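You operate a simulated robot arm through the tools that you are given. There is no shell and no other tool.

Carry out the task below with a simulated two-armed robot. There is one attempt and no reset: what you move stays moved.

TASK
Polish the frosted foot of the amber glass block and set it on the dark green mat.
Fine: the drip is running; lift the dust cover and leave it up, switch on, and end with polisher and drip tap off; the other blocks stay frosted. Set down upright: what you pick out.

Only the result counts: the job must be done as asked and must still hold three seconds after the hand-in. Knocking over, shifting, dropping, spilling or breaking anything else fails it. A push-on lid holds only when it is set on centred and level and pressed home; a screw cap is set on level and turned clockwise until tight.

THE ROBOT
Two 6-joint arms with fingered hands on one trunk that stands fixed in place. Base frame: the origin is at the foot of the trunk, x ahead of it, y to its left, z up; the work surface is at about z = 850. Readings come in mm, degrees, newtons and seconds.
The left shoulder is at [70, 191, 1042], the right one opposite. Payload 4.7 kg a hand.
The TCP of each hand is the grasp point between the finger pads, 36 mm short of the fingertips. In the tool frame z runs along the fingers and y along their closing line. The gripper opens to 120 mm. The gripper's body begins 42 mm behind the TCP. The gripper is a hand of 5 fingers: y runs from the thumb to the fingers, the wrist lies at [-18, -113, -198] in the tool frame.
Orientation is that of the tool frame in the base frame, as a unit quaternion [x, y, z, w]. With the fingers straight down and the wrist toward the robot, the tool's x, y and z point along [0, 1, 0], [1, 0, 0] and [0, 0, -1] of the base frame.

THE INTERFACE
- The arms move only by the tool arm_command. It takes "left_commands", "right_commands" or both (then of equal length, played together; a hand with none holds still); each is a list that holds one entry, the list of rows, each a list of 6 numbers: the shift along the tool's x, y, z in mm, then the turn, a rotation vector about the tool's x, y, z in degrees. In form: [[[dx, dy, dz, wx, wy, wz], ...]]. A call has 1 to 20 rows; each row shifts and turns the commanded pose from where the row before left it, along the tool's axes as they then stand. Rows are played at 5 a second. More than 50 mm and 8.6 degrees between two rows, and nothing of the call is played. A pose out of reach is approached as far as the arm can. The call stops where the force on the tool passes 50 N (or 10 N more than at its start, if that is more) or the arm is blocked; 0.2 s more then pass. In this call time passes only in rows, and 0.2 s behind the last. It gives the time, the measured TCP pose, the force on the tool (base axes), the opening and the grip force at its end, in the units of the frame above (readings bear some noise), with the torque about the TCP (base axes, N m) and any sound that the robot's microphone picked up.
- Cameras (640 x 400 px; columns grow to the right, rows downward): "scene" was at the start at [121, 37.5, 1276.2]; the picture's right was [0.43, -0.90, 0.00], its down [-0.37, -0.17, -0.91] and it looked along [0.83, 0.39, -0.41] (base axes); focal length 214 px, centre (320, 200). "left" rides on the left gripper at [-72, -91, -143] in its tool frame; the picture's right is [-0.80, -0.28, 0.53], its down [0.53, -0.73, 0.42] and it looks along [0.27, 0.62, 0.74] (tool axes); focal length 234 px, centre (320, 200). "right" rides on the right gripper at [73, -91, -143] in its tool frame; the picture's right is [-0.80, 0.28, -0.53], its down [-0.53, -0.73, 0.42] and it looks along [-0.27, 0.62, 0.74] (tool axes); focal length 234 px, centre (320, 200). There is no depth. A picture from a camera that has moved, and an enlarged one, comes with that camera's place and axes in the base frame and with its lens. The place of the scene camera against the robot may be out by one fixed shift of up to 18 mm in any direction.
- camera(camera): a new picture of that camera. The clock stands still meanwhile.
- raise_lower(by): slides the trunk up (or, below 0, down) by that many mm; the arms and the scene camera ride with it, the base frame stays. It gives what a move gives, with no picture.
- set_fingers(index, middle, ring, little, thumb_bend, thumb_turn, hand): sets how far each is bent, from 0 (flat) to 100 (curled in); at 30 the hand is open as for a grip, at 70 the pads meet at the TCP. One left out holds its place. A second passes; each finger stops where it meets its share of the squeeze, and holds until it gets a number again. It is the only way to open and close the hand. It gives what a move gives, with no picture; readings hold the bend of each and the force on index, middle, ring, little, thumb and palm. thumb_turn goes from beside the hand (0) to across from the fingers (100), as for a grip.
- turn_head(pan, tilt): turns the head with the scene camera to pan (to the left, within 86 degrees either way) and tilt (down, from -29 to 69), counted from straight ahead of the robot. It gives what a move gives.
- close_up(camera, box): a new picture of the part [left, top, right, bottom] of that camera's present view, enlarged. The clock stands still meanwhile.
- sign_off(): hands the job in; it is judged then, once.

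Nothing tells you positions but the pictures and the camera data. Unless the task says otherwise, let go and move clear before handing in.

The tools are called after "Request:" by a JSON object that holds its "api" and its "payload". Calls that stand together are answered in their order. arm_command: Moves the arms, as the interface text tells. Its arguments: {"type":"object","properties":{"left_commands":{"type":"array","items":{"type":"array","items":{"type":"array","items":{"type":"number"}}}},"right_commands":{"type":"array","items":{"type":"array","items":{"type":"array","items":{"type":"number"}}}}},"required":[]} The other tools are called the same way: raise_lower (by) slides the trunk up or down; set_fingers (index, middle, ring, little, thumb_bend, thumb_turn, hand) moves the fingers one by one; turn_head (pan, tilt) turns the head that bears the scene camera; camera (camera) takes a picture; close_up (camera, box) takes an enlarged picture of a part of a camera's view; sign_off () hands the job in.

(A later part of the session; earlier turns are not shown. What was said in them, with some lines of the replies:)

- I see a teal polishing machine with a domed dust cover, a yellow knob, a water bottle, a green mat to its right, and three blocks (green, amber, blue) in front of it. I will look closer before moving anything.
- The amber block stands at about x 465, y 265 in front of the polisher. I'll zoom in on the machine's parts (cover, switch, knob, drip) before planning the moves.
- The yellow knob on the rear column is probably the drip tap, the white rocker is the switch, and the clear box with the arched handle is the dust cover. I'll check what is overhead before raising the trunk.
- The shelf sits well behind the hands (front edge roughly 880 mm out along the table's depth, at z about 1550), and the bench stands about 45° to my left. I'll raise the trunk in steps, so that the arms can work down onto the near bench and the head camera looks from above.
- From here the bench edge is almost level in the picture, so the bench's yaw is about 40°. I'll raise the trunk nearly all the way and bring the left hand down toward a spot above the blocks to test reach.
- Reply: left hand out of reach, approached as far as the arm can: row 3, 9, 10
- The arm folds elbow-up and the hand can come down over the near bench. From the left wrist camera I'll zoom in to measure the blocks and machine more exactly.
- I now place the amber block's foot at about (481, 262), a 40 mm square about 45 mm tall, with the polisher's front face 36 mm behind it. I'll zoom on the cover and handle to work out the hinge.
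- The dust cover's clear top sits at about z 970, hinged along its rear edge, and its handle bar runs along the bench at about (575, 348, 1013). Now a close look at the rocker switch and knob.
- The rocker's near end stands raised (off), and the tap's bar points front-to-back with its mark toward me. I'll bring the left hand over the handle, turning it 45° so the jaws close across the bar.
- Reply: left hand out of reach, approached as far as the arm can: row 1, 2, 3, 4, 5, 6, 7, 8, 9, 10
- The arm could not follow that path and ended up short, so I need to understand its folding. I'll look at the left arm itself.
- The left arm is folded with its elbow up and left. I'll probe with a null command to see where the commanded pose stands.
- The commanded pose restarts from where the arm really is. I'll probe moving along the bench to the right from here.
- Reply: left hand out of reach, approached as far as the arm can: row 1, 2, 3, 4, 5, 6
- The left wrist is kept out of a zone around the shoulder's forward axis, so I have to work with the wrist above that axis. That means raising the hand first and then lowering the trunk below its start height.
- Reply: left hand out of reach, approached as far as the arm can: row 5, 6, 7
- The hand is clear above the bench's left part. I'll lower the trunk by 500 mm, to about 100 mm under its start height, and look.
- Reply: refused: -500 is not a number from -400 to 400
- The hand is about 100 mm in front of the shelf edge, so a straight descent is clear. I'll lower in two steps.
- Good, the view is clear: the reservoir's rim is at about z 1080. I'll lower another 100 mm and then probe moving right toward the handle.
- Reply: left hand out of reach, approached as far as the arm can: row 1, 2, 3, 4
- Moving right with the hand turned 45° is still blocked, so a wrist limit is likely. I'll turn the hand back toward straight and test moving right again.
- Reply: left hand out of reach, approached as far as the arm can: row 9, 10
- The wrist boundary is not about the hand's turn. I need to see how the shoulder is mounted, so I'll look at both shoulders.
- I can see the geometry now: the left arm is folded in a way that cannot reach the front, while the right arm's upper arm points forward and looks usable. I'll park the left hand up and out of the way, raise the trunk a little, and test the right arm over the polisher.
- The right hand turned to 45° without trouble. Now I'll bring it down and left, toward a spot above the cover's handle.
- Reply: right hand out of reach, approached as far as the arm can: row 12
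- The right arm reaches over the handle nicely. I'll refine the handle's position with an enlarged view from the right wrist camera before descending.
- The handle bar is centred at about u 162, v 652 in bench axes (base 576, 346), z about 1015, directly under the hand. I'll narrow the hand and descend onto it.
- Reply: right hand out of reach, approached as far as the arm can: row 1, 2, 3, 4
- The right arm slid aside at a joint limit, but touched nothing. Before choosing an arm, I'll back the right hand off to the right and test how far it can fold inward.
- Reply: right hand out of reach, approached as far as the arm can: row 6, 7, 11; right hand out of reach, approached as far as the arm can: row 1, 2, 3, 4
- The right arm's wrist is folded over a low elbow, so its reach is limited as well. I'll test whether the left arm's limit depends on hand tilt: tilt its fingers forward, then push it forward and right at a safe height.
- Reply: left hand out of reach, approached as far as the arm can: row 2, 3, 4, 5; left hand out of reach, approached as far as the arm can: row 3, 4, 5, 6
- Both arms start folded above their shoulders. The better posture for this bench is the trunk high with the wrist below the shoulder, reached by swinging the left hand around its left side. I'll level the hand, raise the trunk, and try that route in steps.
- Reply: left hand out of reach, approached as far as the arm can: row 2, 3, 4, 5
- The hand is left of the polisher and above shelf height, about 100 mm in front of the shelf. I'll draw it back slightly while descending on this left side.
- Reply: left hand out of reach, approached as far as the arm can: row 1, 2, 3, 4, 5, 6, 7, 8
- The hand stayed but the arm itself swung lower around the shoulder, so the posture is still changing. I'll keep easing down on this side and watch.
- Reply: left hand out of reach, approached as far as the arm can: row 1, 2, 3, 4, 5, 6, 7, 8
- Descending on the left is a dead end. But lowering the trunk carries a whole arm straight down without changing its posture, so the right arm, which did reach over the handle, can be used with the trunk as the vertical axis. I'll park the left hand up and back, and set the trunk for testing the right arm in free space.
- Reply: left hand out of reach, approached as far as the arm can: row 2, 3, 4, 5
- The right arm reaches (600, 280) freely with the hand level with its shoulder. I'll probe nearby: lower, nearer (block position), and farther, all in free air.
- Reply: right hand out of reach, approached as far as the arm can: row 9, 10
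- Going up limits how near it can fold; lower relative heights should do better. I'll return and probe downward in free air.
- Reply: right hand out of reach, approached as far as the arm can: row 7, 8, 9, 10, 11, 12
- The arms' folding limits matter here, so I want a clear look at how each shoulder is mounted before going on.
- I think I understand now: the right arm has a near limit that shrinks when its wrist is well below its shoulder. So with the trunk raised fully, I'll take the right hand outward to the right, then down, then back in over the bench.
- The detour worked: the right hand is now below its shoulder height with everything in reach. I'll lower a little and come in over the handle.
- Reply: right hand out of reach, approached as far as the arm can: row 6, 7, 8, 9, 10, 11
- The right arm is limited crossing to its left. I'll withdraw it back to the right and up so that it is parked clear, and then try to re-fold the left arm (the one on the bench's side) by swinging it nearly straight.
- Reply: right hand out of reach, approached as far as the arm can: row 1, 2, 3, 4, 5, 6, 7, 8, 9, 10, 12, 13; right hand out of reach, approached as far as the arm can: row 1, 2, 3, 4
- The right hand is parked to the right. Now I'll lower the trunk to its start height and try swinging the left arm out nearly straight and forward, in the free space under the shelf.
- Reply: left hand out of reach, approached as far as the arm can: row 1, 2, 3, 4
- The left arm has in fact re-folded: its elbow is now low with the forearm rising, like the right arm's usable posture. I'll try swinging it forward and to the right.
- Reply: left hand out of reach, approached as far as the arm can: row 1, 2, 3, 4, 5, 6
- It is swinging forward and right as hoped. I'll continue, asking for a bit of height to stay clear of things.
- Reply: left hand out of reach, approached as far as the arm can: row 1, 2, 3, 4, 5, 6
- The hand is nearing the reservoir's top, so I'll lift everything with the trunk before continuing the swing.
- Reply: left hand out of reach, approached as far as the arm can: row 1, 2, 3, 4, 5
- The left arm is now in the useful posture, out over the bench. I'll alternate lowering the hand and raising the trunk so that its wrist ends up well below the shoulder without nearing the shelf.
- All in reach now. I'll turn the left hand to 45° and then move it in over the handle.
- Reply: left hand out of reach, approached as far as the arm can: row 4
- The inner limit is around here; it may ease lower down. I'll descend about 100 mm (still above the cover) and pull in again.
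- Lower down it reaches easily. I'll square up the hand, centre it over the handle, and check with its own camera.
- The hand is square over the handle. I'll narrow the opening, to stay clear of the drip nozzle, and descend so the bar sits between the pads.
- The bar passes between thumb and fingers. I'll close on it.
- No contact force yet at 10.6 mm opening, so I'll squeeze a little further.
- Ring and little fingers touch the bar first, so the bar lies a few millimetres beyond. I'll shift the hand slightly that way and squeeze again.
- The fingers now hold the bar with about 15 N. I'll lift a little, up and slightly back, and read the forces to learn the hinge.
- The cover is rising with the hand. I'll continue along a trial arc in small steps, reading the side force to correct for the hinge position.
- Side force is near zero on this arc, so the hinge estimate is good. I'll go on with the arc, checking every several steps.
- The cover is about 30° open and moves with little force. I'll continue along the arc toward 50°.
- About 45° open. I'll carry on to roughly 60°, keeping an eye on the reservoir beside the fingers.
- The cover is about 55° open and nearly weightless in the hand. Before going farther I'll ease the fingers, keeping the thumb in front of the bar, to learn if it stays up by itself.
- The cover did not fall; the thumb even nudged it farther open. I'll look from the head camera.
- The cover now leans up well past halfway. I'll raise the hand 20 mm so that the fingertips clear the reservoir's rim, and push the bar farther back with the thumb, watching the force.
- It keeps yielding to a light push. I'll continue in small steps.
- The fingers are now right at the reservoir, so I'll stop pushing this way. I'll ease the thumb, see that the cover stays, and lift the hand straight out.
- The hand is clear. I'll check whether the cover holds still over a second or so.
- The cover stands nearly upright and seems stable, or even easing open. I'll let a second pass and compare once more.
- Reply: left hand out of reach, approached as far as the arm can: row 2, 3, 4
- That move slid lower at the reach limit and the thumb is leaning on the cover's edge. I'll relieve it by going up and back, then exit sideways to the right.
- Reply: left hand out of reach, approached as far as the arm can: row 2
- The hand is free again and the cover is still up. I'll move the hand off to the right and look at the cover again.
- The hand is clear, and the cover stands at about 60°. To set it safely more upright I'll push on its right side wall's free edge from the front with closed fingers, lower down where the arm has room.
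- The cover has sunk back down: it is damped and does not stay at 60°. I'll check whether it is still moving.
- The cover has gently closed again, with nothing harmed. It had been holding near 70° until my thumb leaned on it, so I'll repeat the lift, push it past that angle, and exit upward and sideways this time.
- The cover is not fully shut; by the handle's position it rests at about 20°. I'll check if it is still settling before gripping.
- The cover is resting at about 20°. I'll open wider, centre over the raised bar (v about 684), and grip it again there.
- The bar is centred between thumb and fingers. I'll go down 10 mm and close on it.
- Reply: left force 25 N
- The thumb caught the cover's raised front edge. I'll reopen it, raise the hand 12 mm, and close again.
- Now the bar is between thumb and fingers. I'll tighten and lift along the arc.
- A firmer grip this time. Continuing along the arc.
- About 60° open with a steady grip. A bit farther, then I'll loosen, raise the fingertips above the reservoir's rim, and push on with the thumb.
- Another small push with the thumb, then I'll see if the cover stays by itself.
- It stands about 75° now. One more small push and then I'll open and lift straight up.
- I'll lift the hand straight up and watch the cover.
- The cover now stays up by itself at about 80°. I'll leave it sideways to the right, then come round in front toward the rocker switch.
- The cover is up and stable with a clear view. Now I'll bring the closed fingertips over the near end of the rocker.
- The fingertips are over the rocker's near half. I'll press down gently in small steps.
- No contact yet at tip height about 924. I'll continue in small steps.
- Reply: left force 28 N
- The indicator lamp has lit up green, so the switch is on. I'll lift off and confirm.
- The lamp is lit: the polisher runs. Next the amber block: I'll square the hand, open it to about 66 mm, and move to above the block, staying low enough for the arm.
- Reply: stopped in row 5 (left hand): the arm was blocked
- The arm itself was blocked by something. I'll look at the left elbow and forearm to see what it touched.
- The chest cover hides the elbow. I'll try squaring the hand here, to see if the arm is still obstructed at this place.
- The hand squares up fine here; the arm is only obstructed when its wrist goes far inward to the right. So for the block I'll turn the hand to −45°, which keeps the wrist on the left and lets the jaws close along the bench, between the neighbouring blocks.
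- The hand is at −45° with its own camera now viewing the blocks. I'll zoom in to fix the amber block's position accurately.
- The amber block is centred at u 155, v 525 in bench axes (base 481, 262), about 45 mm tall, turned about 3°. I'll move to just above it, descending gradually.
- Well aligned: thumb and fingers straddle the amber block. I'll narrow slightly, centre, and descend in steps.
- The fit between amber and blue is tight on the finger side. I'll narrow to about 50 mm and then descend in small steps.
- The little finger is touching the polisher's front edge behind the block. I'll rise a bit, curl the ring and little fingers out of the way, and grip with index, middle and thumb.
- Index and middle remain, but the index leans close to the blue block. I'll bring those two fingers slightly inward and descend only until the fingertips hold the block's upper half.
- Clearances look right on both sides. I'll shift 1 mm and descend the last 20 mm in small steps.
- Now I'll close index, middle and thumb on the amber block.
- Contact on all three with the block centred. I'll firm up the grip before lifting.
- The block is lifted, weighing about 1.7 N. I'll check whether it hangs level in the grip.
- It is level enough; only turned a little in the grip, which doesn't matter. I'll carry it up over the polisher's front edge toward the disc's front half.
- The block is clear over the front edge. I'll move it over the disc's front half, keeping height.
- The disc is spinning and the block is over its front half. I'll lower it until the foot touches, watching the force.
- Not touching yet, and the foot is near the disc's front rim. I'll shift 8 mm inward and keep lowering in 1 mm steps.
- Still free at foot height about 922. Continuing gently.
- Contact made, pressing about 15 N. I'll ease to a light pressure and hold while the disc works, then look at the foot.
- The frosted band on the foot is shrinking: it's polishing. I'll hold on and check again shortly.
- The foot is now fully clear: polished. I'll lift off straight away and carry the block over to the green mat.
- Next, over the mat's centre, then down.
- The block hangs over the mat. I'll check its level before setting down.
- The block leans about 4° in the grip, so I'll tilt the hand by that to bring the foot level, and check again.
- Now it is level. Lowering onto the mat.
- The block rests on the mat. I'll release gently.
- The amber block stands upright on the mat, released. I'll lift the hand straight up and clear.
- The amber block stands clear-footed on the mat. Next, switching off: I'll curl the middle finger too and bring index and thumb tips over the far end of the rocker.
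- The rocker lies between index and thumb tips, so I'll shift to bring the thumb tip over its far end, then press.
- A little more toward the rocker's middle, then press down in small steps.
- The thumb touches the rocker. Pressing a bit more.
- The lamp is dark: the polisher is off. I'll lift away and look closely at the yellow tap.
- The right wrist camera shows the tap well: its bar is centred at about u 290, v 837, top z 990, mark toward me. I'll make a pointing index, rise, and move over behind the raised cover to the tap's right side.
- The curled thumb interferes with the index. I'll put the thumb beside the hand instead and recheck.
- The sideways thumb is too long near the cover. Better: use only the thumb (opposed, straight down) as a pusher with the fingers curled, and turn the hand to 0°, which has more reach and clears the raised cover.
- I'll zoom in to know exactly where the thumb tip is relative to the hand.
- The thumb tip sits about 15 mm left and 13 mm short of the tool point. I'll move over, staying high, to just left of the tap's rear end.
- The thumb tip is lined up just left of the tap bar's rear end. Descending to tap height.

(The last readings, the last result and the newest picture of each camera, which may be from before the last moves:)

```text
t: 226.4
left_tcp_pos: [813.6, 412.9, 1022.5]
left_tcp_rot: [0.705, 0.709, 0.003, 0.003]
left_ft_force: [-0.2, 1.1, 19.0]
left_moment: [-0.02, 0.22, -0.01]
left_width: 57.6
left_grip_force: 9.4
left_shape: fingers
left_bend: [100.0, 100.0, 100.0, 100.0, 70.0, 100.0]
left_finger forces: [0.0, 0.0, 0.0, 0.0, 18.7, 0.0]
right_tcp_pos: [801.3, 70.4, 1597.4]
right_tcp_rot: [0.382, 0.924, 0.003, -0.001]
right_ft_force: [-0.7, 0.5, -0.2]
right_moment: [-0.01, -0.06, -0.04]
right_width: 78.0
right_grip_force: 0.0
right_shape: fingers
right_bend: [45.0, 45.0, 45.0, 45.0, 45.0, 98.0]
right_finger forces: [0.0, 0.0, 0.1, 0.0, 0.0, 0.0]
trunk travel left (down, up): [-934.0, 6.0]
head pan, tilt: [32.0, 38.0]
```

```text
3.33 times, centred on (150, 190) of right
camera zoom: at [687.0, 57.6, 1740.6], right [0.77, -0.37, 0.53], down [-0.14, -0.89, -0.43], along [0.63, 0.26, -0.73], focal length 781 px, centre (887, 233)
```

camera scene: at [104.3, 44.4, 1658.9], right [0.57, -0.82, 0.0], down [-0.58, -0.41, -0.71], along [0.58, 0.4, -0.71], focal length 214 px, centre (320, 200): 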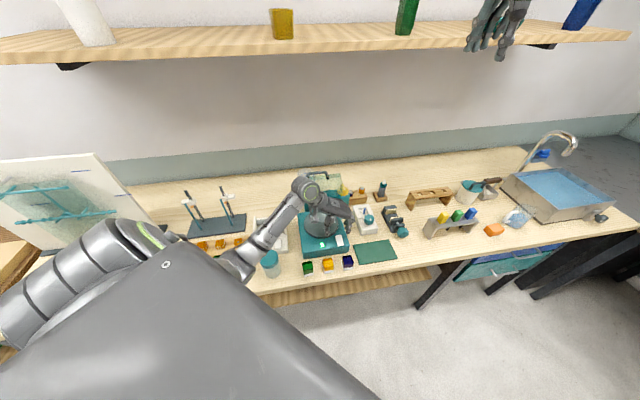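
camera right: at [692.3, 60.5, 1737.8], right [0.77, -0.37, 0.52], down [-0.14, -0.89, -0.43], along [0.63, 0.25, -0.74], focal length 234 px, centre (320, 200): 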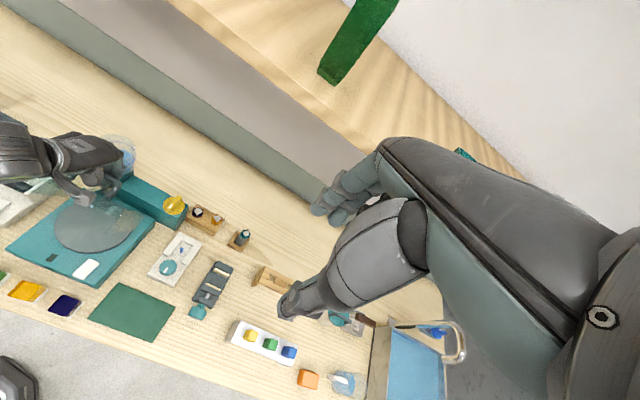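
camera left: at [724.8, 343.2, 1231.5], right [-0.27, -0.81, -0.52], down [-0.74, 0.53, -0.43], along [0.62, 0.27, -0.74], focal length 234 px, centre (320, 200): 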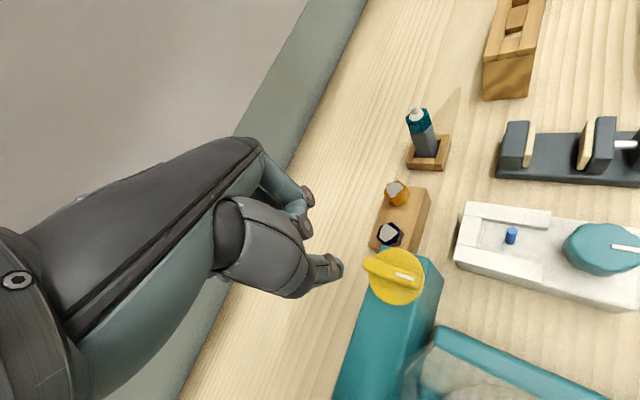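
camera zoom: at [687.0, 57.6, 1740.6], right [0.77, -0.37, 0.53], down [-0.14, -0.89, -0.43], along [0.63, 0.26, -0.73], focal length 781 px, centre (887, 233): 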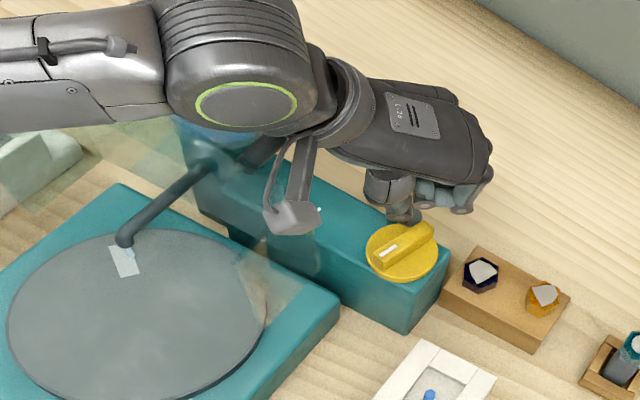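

The thumb tip reached the knob's disc and even nudged the bar a little clockwise. I'll rise 9 mm and then push the rear end to the right along its arc.

Request:
{"api": "arm_command", "payload": {"left_commands": [[[0, 0, -8, 0, 0, 0]]]}}

Request:
{"api": "close_up", "payload": {"camera": "left", "box": [260, 180, 460, 360]}}

Request:
{"api": "close_up", "payload": {"camera": "right", "box": [90, 130, 210, 250]}}

```text
t: 226.8
left_tcp_pos: [815.9, 415.3, 1022.5]
left_tcp_rot: [0.705, 0.709, -0.001, -0.001]
left_ft_force: [0.4, -0.4, 6.8]
left_moment: [-0.01, 0.1, 0.0]
left_width: 58.5
left_grip_force: 3.5
left_shape: fingers
left_bend: [100.0, 100.0, 100.0, 100.0, 68.0, 100.0]
left_finger forces: [0.0, 0.1, 0.1, 0.0, 6.8, 0.0]
right_tcp_pos: [809.1, 73.5, 1593.5]
right_tcp_rot: [0.382, 0.924, 0.001, -0.001]
right_ft_force: [0.0, -0.2, 0.0]
right_moment: [-0.03, 0.01, 0.03]
right_width: 78.2
right_grip_force: 0.0
right_shape: fingers
right_bend: [45.0, 45.0, 45.0, 45.0, 45.0, 98.0]
right_finger forces: [0.1, 0.0, 0.0, 0.0, 0.1, 0.0]
trunk travel left (down, up): [-934.0, 6.0]
head pan, tilt: [32.0, 38.0]
```

```text
2.22 times, centred on (360, 270) of left
camera zoom: at [725.9, 341.5, 1166.9], right [-0.28, -0.81, -0.52], down [-0.74, 0.53, -0.42], along [0.62, 0.27, -0.74], focal length 520 px, centre (231, 44)
```

zoom: 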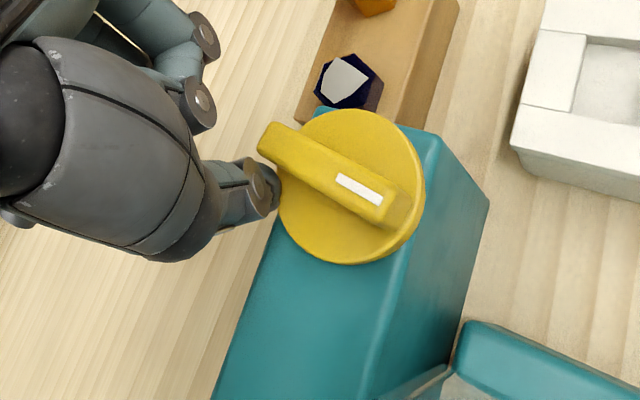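

```text
3.33 times, centred on (150, 190) of right
camera zoom: at [692.9, 60.6, 1737.3], right [0.77, -0.37, 0.52], down [-0.14, -0.89, -0.43], along [0.63, 0.25, -0.74], focal length 781 px, centre (887, 233)
```

zoom: 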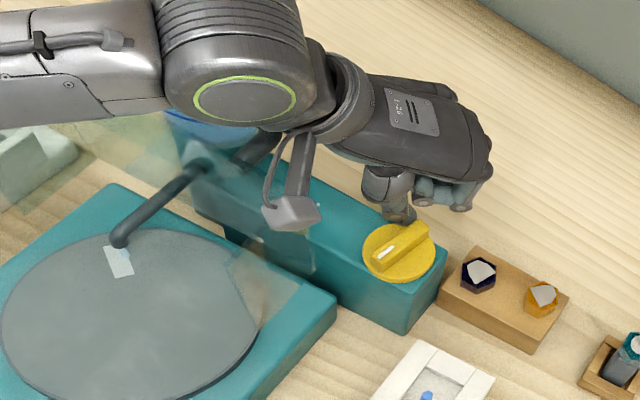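

The tap hasn't turned yet. I'll rise a bit more, set the thumb beside the bar's rear end, and push it rightward in small steps while watching the force and the bar.

Request:
{"api": "arm_command", "payload": {"left_commands": [[[-6.1, -6.1, -6, 0, 0, 0], [-2.9, 5.2, 0, 0, 0, 0], [-2.9, 5.2, 0, 0, 0, 0], [-4.8, 4.4, 0, 0, 0, 0]]]}}

Request:
{"api": "close_up", "payload": {"camera": "left", "box": [260, 180, 460, 360]}}

Request:
{"api": "close_up", "payload": {"camera": "right", "box": [90, 130, 210, 250]}}

```text
t: 227.8
left_tcp_pos: [823.2, 398.3, 1029.3]
left_tcp_rot: [0.706, 0.709, -0.001, 0.0]
left_ft_force: [-0.2, 0.8, -0.3]
left_moment: [0.02, 0.01, -0.02]
left_width: 60.1
left_grip_force: 0.1
left_shape: fingers
left_bend: [100.0, 100.0, 100.0, 100.0, 65.0, 100.0]
left_finger forces: [0.1, 0.0, 0.1, 0.1, 0.8, 0.0]
right_tcp_pos: [809.1, 75.2, 1593.8]
right_tcp_rot: [0.382, 0.924, 0.002, -0.001]
right_ft_force: [1.0, 0.0, 0.8]
right_moment: [0.02, -0.02, 0.02]
right_width: 78.3
right_grip_force: 0.0
right_shape: fingers
right_bend: [45.0, 45.0, 45.0, 45.0, 45.0, 98.0]
right_finger forces: [0.0, 0.1, 0.0, 0.0, 0.0, 0.0]
trunk travel left (down, up): [-934.0, 6.0]
head pan, tilt: [32.0, 38.0]
```

```text
2.22 times, centred on (360, 270) of left
camera zoom: at [734.3, 325.1, 1173.3], right [-0.28, -0.81, -0.52], down [-0.74, 0.53, -0.42], along [0.62, 0.27, -0.74], focal length 520 px, centre (231, 44)
```

zoom: 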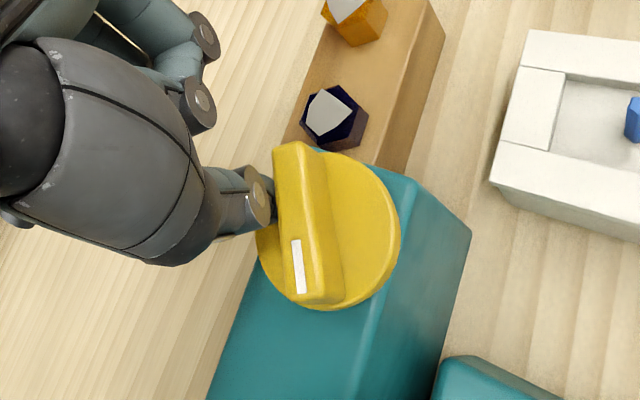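

```text
3.33 times, centred on (150, 190) of right
camera zoom: at [692.3, 60.6, 1737.7], right [0.77, -0.37, 0.52], down [-0.14, -0.89, -0.43], along [0.63, 0.25, -0.74], focal length 781 px, centre (887, 233)
```

zoom: 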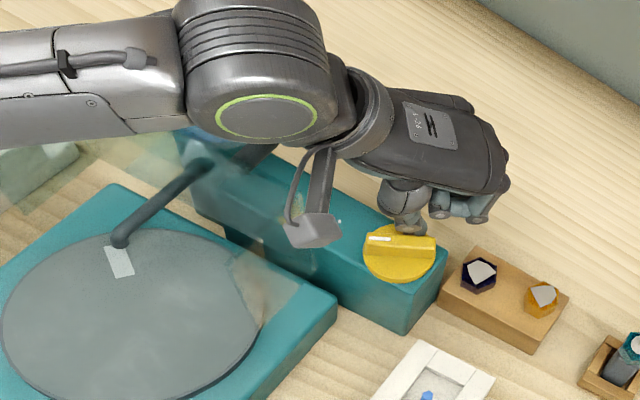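

The tap turned clockwise easily, past halfway. I'll follow the arc to complete the quarter turn.

Request:
{"api": "arm_command", "payload": {"left_commands": [[[-5.6, 4.6, 0, 0, 0, 0], [-6.5, 1.6, 0, 0, 0, 0], [-6.7, -0.2, 0, 0, 0, 0]]]}}

Request:
{"api": "close_up", "payload": {"camera": "left", "box": [260, 180, 460, 360]}}

Request:
{"api": "close_up", "payload": {"camera": "right", "box": [90, 130, 210, 250]}}

```text
t: 228.6
left_tcp_pos: [830.0, 381.6, 1029.8]
left_tcp_rot: [0.705, 0.709, -0.001, 0.001]
left_ft_force: [2.7, 5.4, 2.7]
left_moment: [0.16, -0.03, -0.15]
left_width: 59.0
left_grip_force: 2.9
left_shape: fingers
left_bend: [100.0, 100.0, 100.0, 100.0, 67.0, 100.0]
left_finger forces: [0.0, 0.0, 0.0, 0.0, 6.6, 0.0]
right_tcp_pos: [807.6, 77.0, 1594.3]
right_tcp_rot: [0.382, 0.924, 0.001, -0.001]
right_ft_force: [0.2, -0.3, 0.1]
right_moment: [-0.03, -0.03, -0.02]
right_width: 77.9
right_grip_force: 0.0
right_shape: fingers
right_bend: [45.0, 45.0, 45.0, 45.0, 45.0, 98.0]
right_finger forces: [0.1, 0.0, 0.1, 0.1, 0.1, 0.1]
trunk travel left (down, up): [-934.0, 6.0]
head pan, tilt: [32.0, 38.0]
```

```text
2.22 times, centred on (360, 270) of left
camera zoom: at [740.8, 308.0, 1173.5], right [-0.27, -0.81, -0.52], down [-0.74, 0.53, -0.43], along [0.62, 0.27, -0.74], focal length 520 px, centre (231, 44)
```

zoom: 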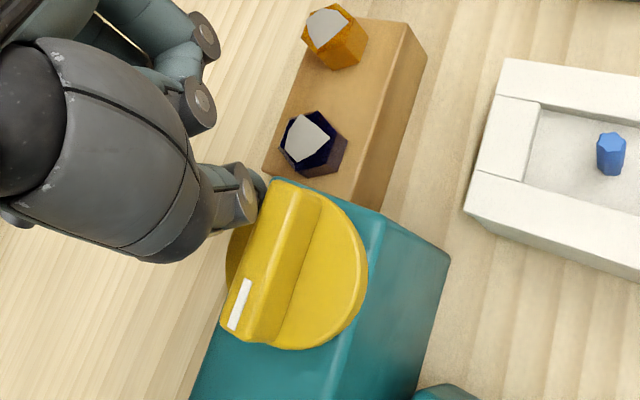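

```text
3.33 times, centred on (150, 190) of right
camera zoom: at [692.5, 62.5, 1737.7], right [0.77, -0.37, 0.52], down [-0.14, -0.89, -0.43], along [0.63, 0.25, -0.74], focal length 781 px, centre (887, 233)
```

zoom: 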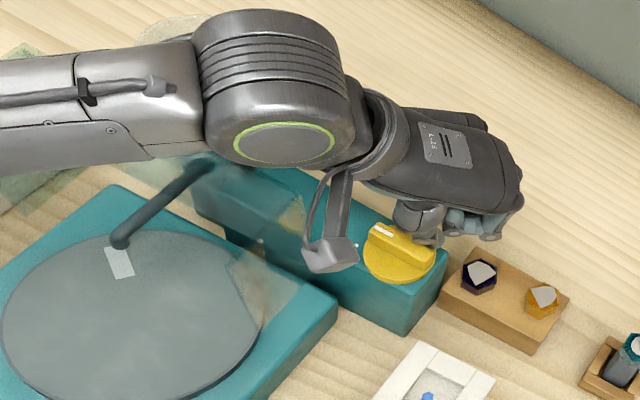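

The bar now lies along the column, a full quarter turn, with the push meeting a stop. I'll lift straight up, back off, and check the drip.

Request:
{"api": "arm_command", "payload": {"left_commands": [[[2, 2, -10, 0, 0, 0], [0, 0, -25, 0, 0, 0], [0, 0, -30, 0, 0, 0], [-26, -26, 0, 0, 0, 0], [-26, -26, 0, 0, 0, 0], [-26, -26, 0, 0, 0, 0], [-26, -26, 0, 0, 0, 0]]]}}

Request:
{"api": "close_up", "payload": {"camera": "right", "box": [60, 130, 220, 290]}}

Request:
{"api": "close_up", "payload": {"camera": "right", "box": [100, 170, 150, 220]}}

Request:
{"api": "close_up", "payload": {"camera": "scene", "box": [290, 150, 400, 260]}}

```text
t: 230.2
left_tcp_pos: [728.2, 275.6, 1095.7]
left_tcp_rot: [0.705, 0.709, 0.0, 0.0]
left_ft_force: [0.4, 0.1, -0.1]
left_moment: [-0.02, 0.0, 0.02]
left_width: 59.6
left_grip_force: 0.1
left_shape: fingers
left_bend: [100.0, 100.0, 100.0, 100.0, 66.0, 100.0]
left_finger forces: [0.1, 0.0, 0.0, 0.1, 0.0, 0.0]
right_tcp_pos: [808.1, 72.8, 1593.9]
right_tcp_rot: [0.382, 0.924, 0.003, -0.001]
right_ft_force: [-0.6, -1.6, 0.5]
right_moment: [0.0, -0.03, -0.01]
right_width: 78.3
right_grip_force: 0.0
right_shape: fingers
right_bend: [45.0, 45.0, 45.0, 45.0, 45.0, 98.0]
right_finger forces: [0.0, 0.0, 0.0, 0.1, 0.0, 0.0]
trunk travel left (down, up): [-934.0, 6.0]
head pan, tilt: [32.0, 38.0]
```

```text
2.50 times, centred on (140, 210) of right
camera zoom: at [691.4, 59.1, 1738.2], right [0.77, -0.37, 0.52], down [-0.14, -0.89, -0.43], along [0.63, 0.26, -0.74], focal length 585 px, centre (770, 175)
```

zoom: 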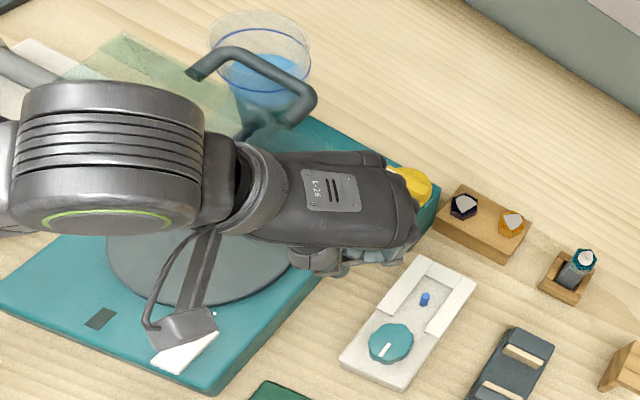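

```text
8.00 times, centred on (125, 195) of right
camera zoom: at [691.4, 59.1, 1738.2], right [0.77, -0.37, 0.52], down [-0.14, -0.89, -0.43], along [0.63, 0.26, -0.74], focal length 1873 px, centre (1880, 240)
```

zoom: 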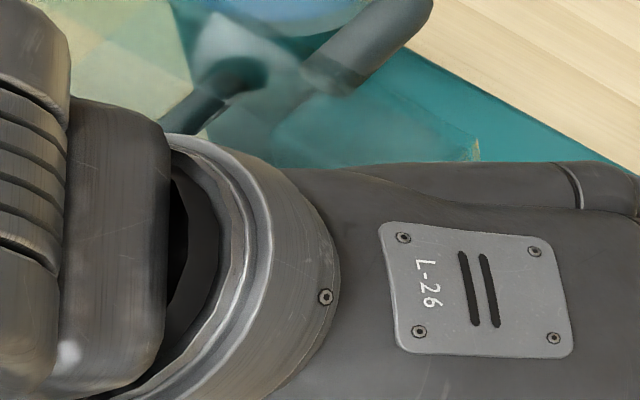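

```text
3.64 times, centred on (345, 205) of scene
camera zoom: at [110.2, 42.2, 1669.3], right [0.53, -0.85, 0.0], down [-0.52, -0.33, -0.79], along [0.67, 0.42, -0.62], focal length 780 px, centre (229, 182)
```

zoom: 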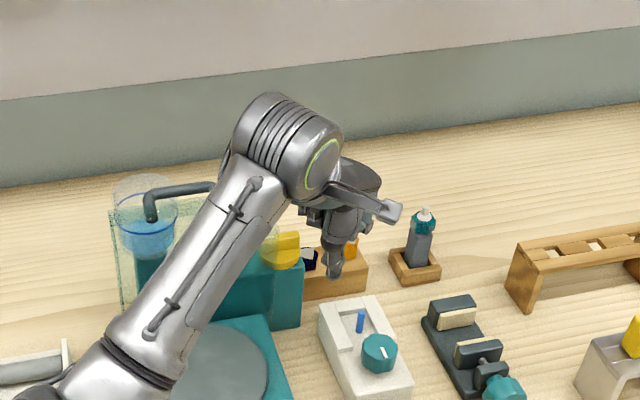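

The tap is turned. I'll raise the left arm out of the way to inspect everything.

Request:
{"api": "arm_command", "payload": {"left_commands": [[[15, 25, -25, 0, 0, 0], [15, 15, -35, 0, 0, 0], [0, 0, -40, 0, 0, 0], [0, 0, -40, 0, 0, 0], [0, 0, -40, 0, 0, 0], [0, 0, -40, 0, 0, 0]]]}}

Request:
{"api": "turn_head", "payload": {"pan": 38, "tilt": 40}}

Request:
{"api": "camera", "payload": {"camera": "scene"}}

Request:
{"api": "camera", "payload": {"camera": "right"}}

```text
t: 231.6
left_tcp_pos: [768.8, 307.8, 1315.3]
left_tcp_rot: [0.706, 0.709, -0.001, 0.001]
left_ft_force: [0.3, 0.2, 0.6]
left_moment: [0.03, -0.01, 0.01]
left_width: 59.6
left_grip_force: 0.1
left_shape: fingers
left_bend: [100.0, 100.0, 100.0, 100.0, 66.0, 100.0]
left_finger forces: [0.0, 0.1, 0.0, 0.1, 0.1, 0.1]
right_tcp_pos: [808.0, 72.6, 1593.6]
right_tcp_rot: [0.382, 0.924, 0.002, -0.001]
right_ft_force: [-0.2, 0.3, 0.8]
right_moment: [-0.03, -0.02, 0.0]
right_width: 78.2
right_grip_force: 0.2
right_shape: fingers
right_bend: [45.0, 45.0, 45.0, 45.0, 45.0, 98.0]
right_finger forces: [0.0, 0.1, 0.0, 0.0, 0.0, 0.0]
trunk travel left (down, up): [-934.0, 6.0]
head pan, tilt: [32.0, 38.0]
```

```text
t: 232.3
left_tcp_pos: [769.2, 306.2, 1315.2]
left_tcp_rot: [0.706, 0.709, -0.001, 0.0]
left_ft_force: [-0.9, 0.1, 0.2]
left_moment: [0.01, -0.01, 0.0]
left_width: 59.5
left_grip_force: 0.2
left_shape: fingers
left_bend: [100.0, 100.0, 100.0, 100.0, 66.0, 100.0]
left_finger forces: [0.1, 0.0, 0.0, 0.0, 0.0, 0.1]
right_tcp_pos: [808.6, 73.5, 1593.3]
right_tcp_rot: [0.381, 0.924, 0.001, -0.002]
right_ft_force: [0.0, 0.9, -0.1]
right_moment: [0.05, 0.0, 0.0]
right_width: 78.2
right_grip_force: 0.0
right_shape: fingers
right_bend: [45.0, 45.0, 45.0, 45.0, 45.0, 98.0]
right_finger forces: [0.0, 0.0, 0.0, 0.0, 0.1, 0.1]
trunk travel left (down, up): [-934.0, 6.0]
head pan, tilt: [38.0, 40.0]
```

```text
taken
camera scene: at [104.4, 49.8, 1666.2], right [0.62, -0.79, 0.0], down [-0.51, -0.4, -0.77], along [0.6, 0.47, -0.64], focal length 214 px, centre (320, 200)
```

scene: 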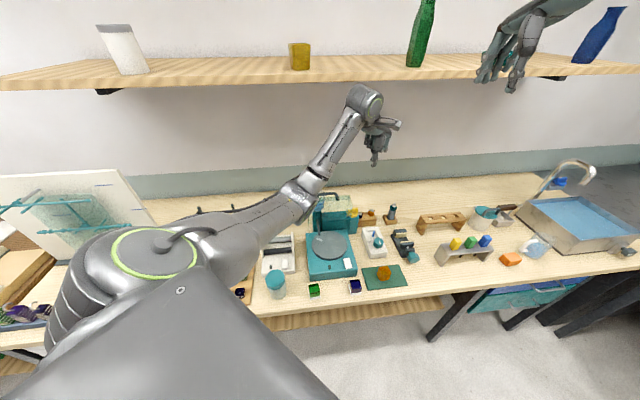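

```text
taken
camera right: at [691.9, 60.1, 1738.0], right [0.77, -0.37, 0.52], down [-0.14, -0.89, -0.43], along [0.63, 0.25, -0.74], focal length 234 px, centre (320, 200)
```

right: 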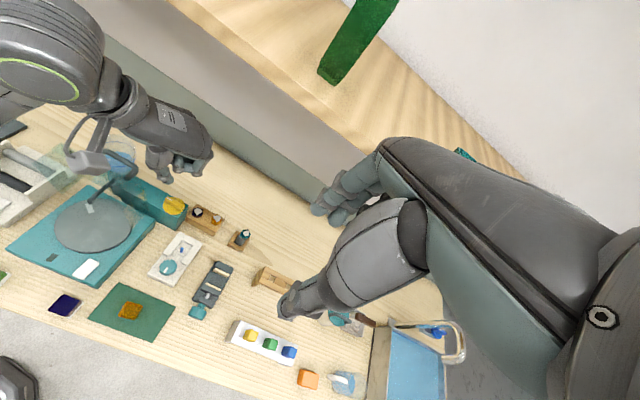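

Request:
{"api": "close_up", "payload": {"camera": "scene", "box": [290, 185, 420, 305]}}

Request:
{"api": "close_up", "payload": {"camera": "right", "box": [60, 170, 160, 270]}}

Request:
{"api": "close_up", "payload": {"camera": "right", "box": [75, 190, 115, 230]}}

Request:
{"api": "close_up", "payload": {"camera": "right", "box": [150, 180, 200, 230]}}

Request:
{"api": "close_up", "payload": {"camera": "scene", "box": [365, 255, 415, 300]}}

```text
3.33 times, centred on (355, 245) of scene
camera zoom: at [104.4, 49.8, 1666.2], right [0.62, -0.79, 0.0], down [-0.51, -0.4, -0.77], along [0.6, 0.47, -0.64], focal length 715 px, centre (203, 50)
```

zoom: 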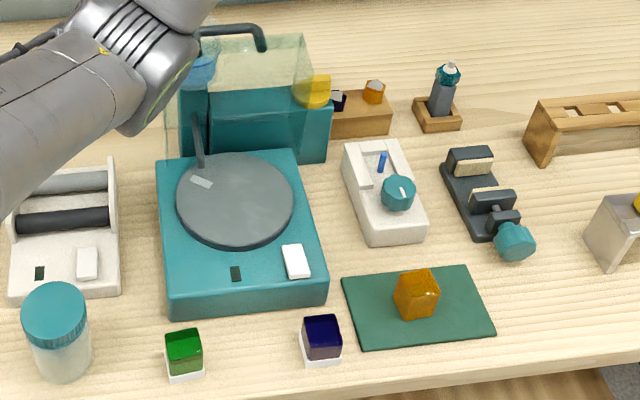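

```text
4.00 times, centred on (110, 220) of right
camera zoom: at [691.9, 60.1, 1738.0], right [0.77, -0.37, 0.52], down [-0.14, -0.89, -0.43], along [0.63, 0.25, -0.74], focal length 937 px, centre (1160, 120)
```

zoom: 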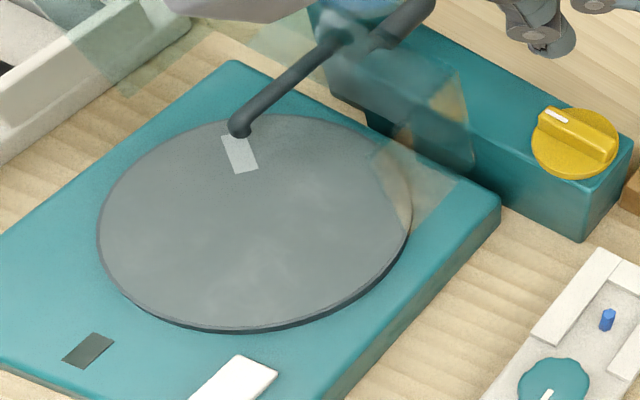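

```text
10.00 times, centred on (95, 210) of right
camera zoom: at [691.9, 60.1, 1738.0], right [0.77, -0.37, 0.52], down [-0.14, -0.89, -0.43], along [0.63, 0.25, -0.74], focal length 2342 px, centre (2570, 100)
```

zoom: 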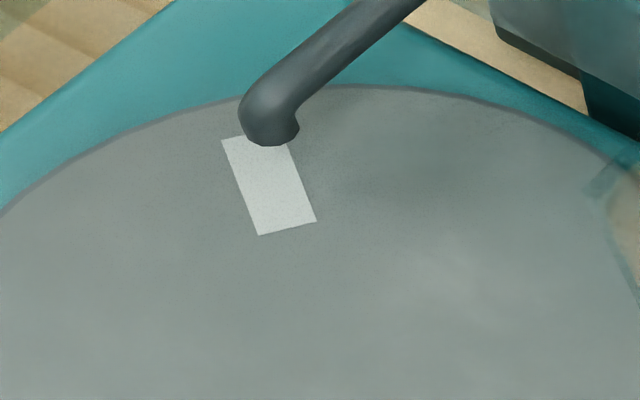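

```text
8.00 times, centred on (175, 205) of right
camera zoom: at [691.9, 60.1, 1738.0], right [0.77, -0.37, 0.52], down [-0.14, -0.89, -0.43], along [0.63, 0.25, -0.74], focal length 1873 px, centre (1480, 160)
```

zoom: 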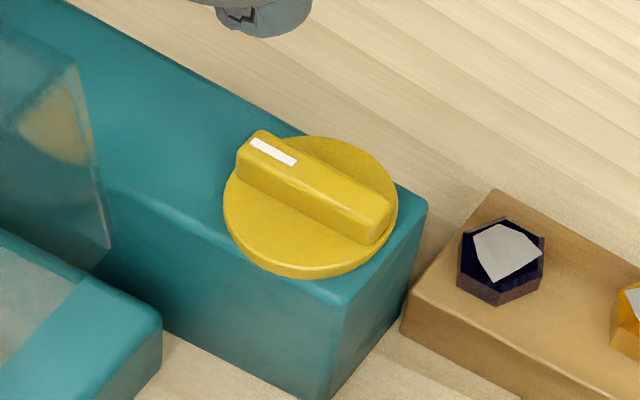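

```text
8.89 times, centred on (390, 278) of scene
camera zoom: at [104.4, 49.8, 1666.2], right [0.62, -0.79, 0.0], down [-0.51, -0.4, -0.77], along [0.6, 0.47, -0.64], focal length 1906 px, centre (-302, -489)
```

zoom: 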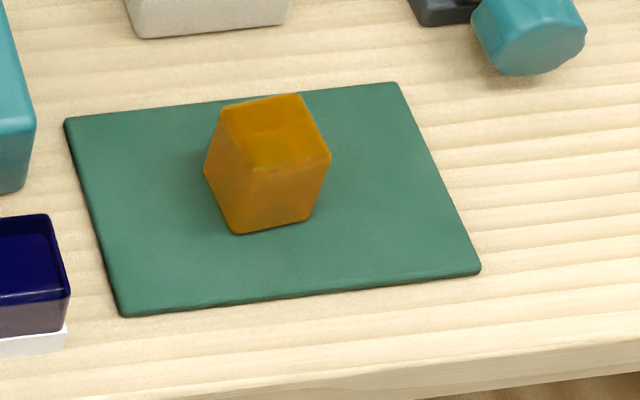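

The cover stands open and the lamp is dark. The disc has stopped, the tap is turned and no drop hangs at the nozzle. The amber block stands upright on the dark green mat with a clear foot, and the green and blue blocks are still frosted in their places. Both hands are clear, so I hand in.

Request:
{"api": "sign_off", "payload": {}}

```text
The job is handed in.
```

The job is handed in. In the last pictures everything looked as asked, but I haven't seen the judge's result.

- **Amber block:** its frosted foot turned fully clear on the running disc, with the drip on. It now stands upright near the middle of the dark green mat.
- **Dust cover:** it sank back on my first try. I lifted it again and it has stayed up since, at about 80°.
- **Polisher:** switched off. The lamp is dark and the disc has stopped.
- **Drip tap:** turned a quarter turn clockwise to its stop. No drop shows at the nozzle.
- **Other blocks:** green and blue are still frosted and in their places.

While reaching for the amber block, one finger pressed briefly on the polisher's front edge with about 10 N. I saw nothing move.
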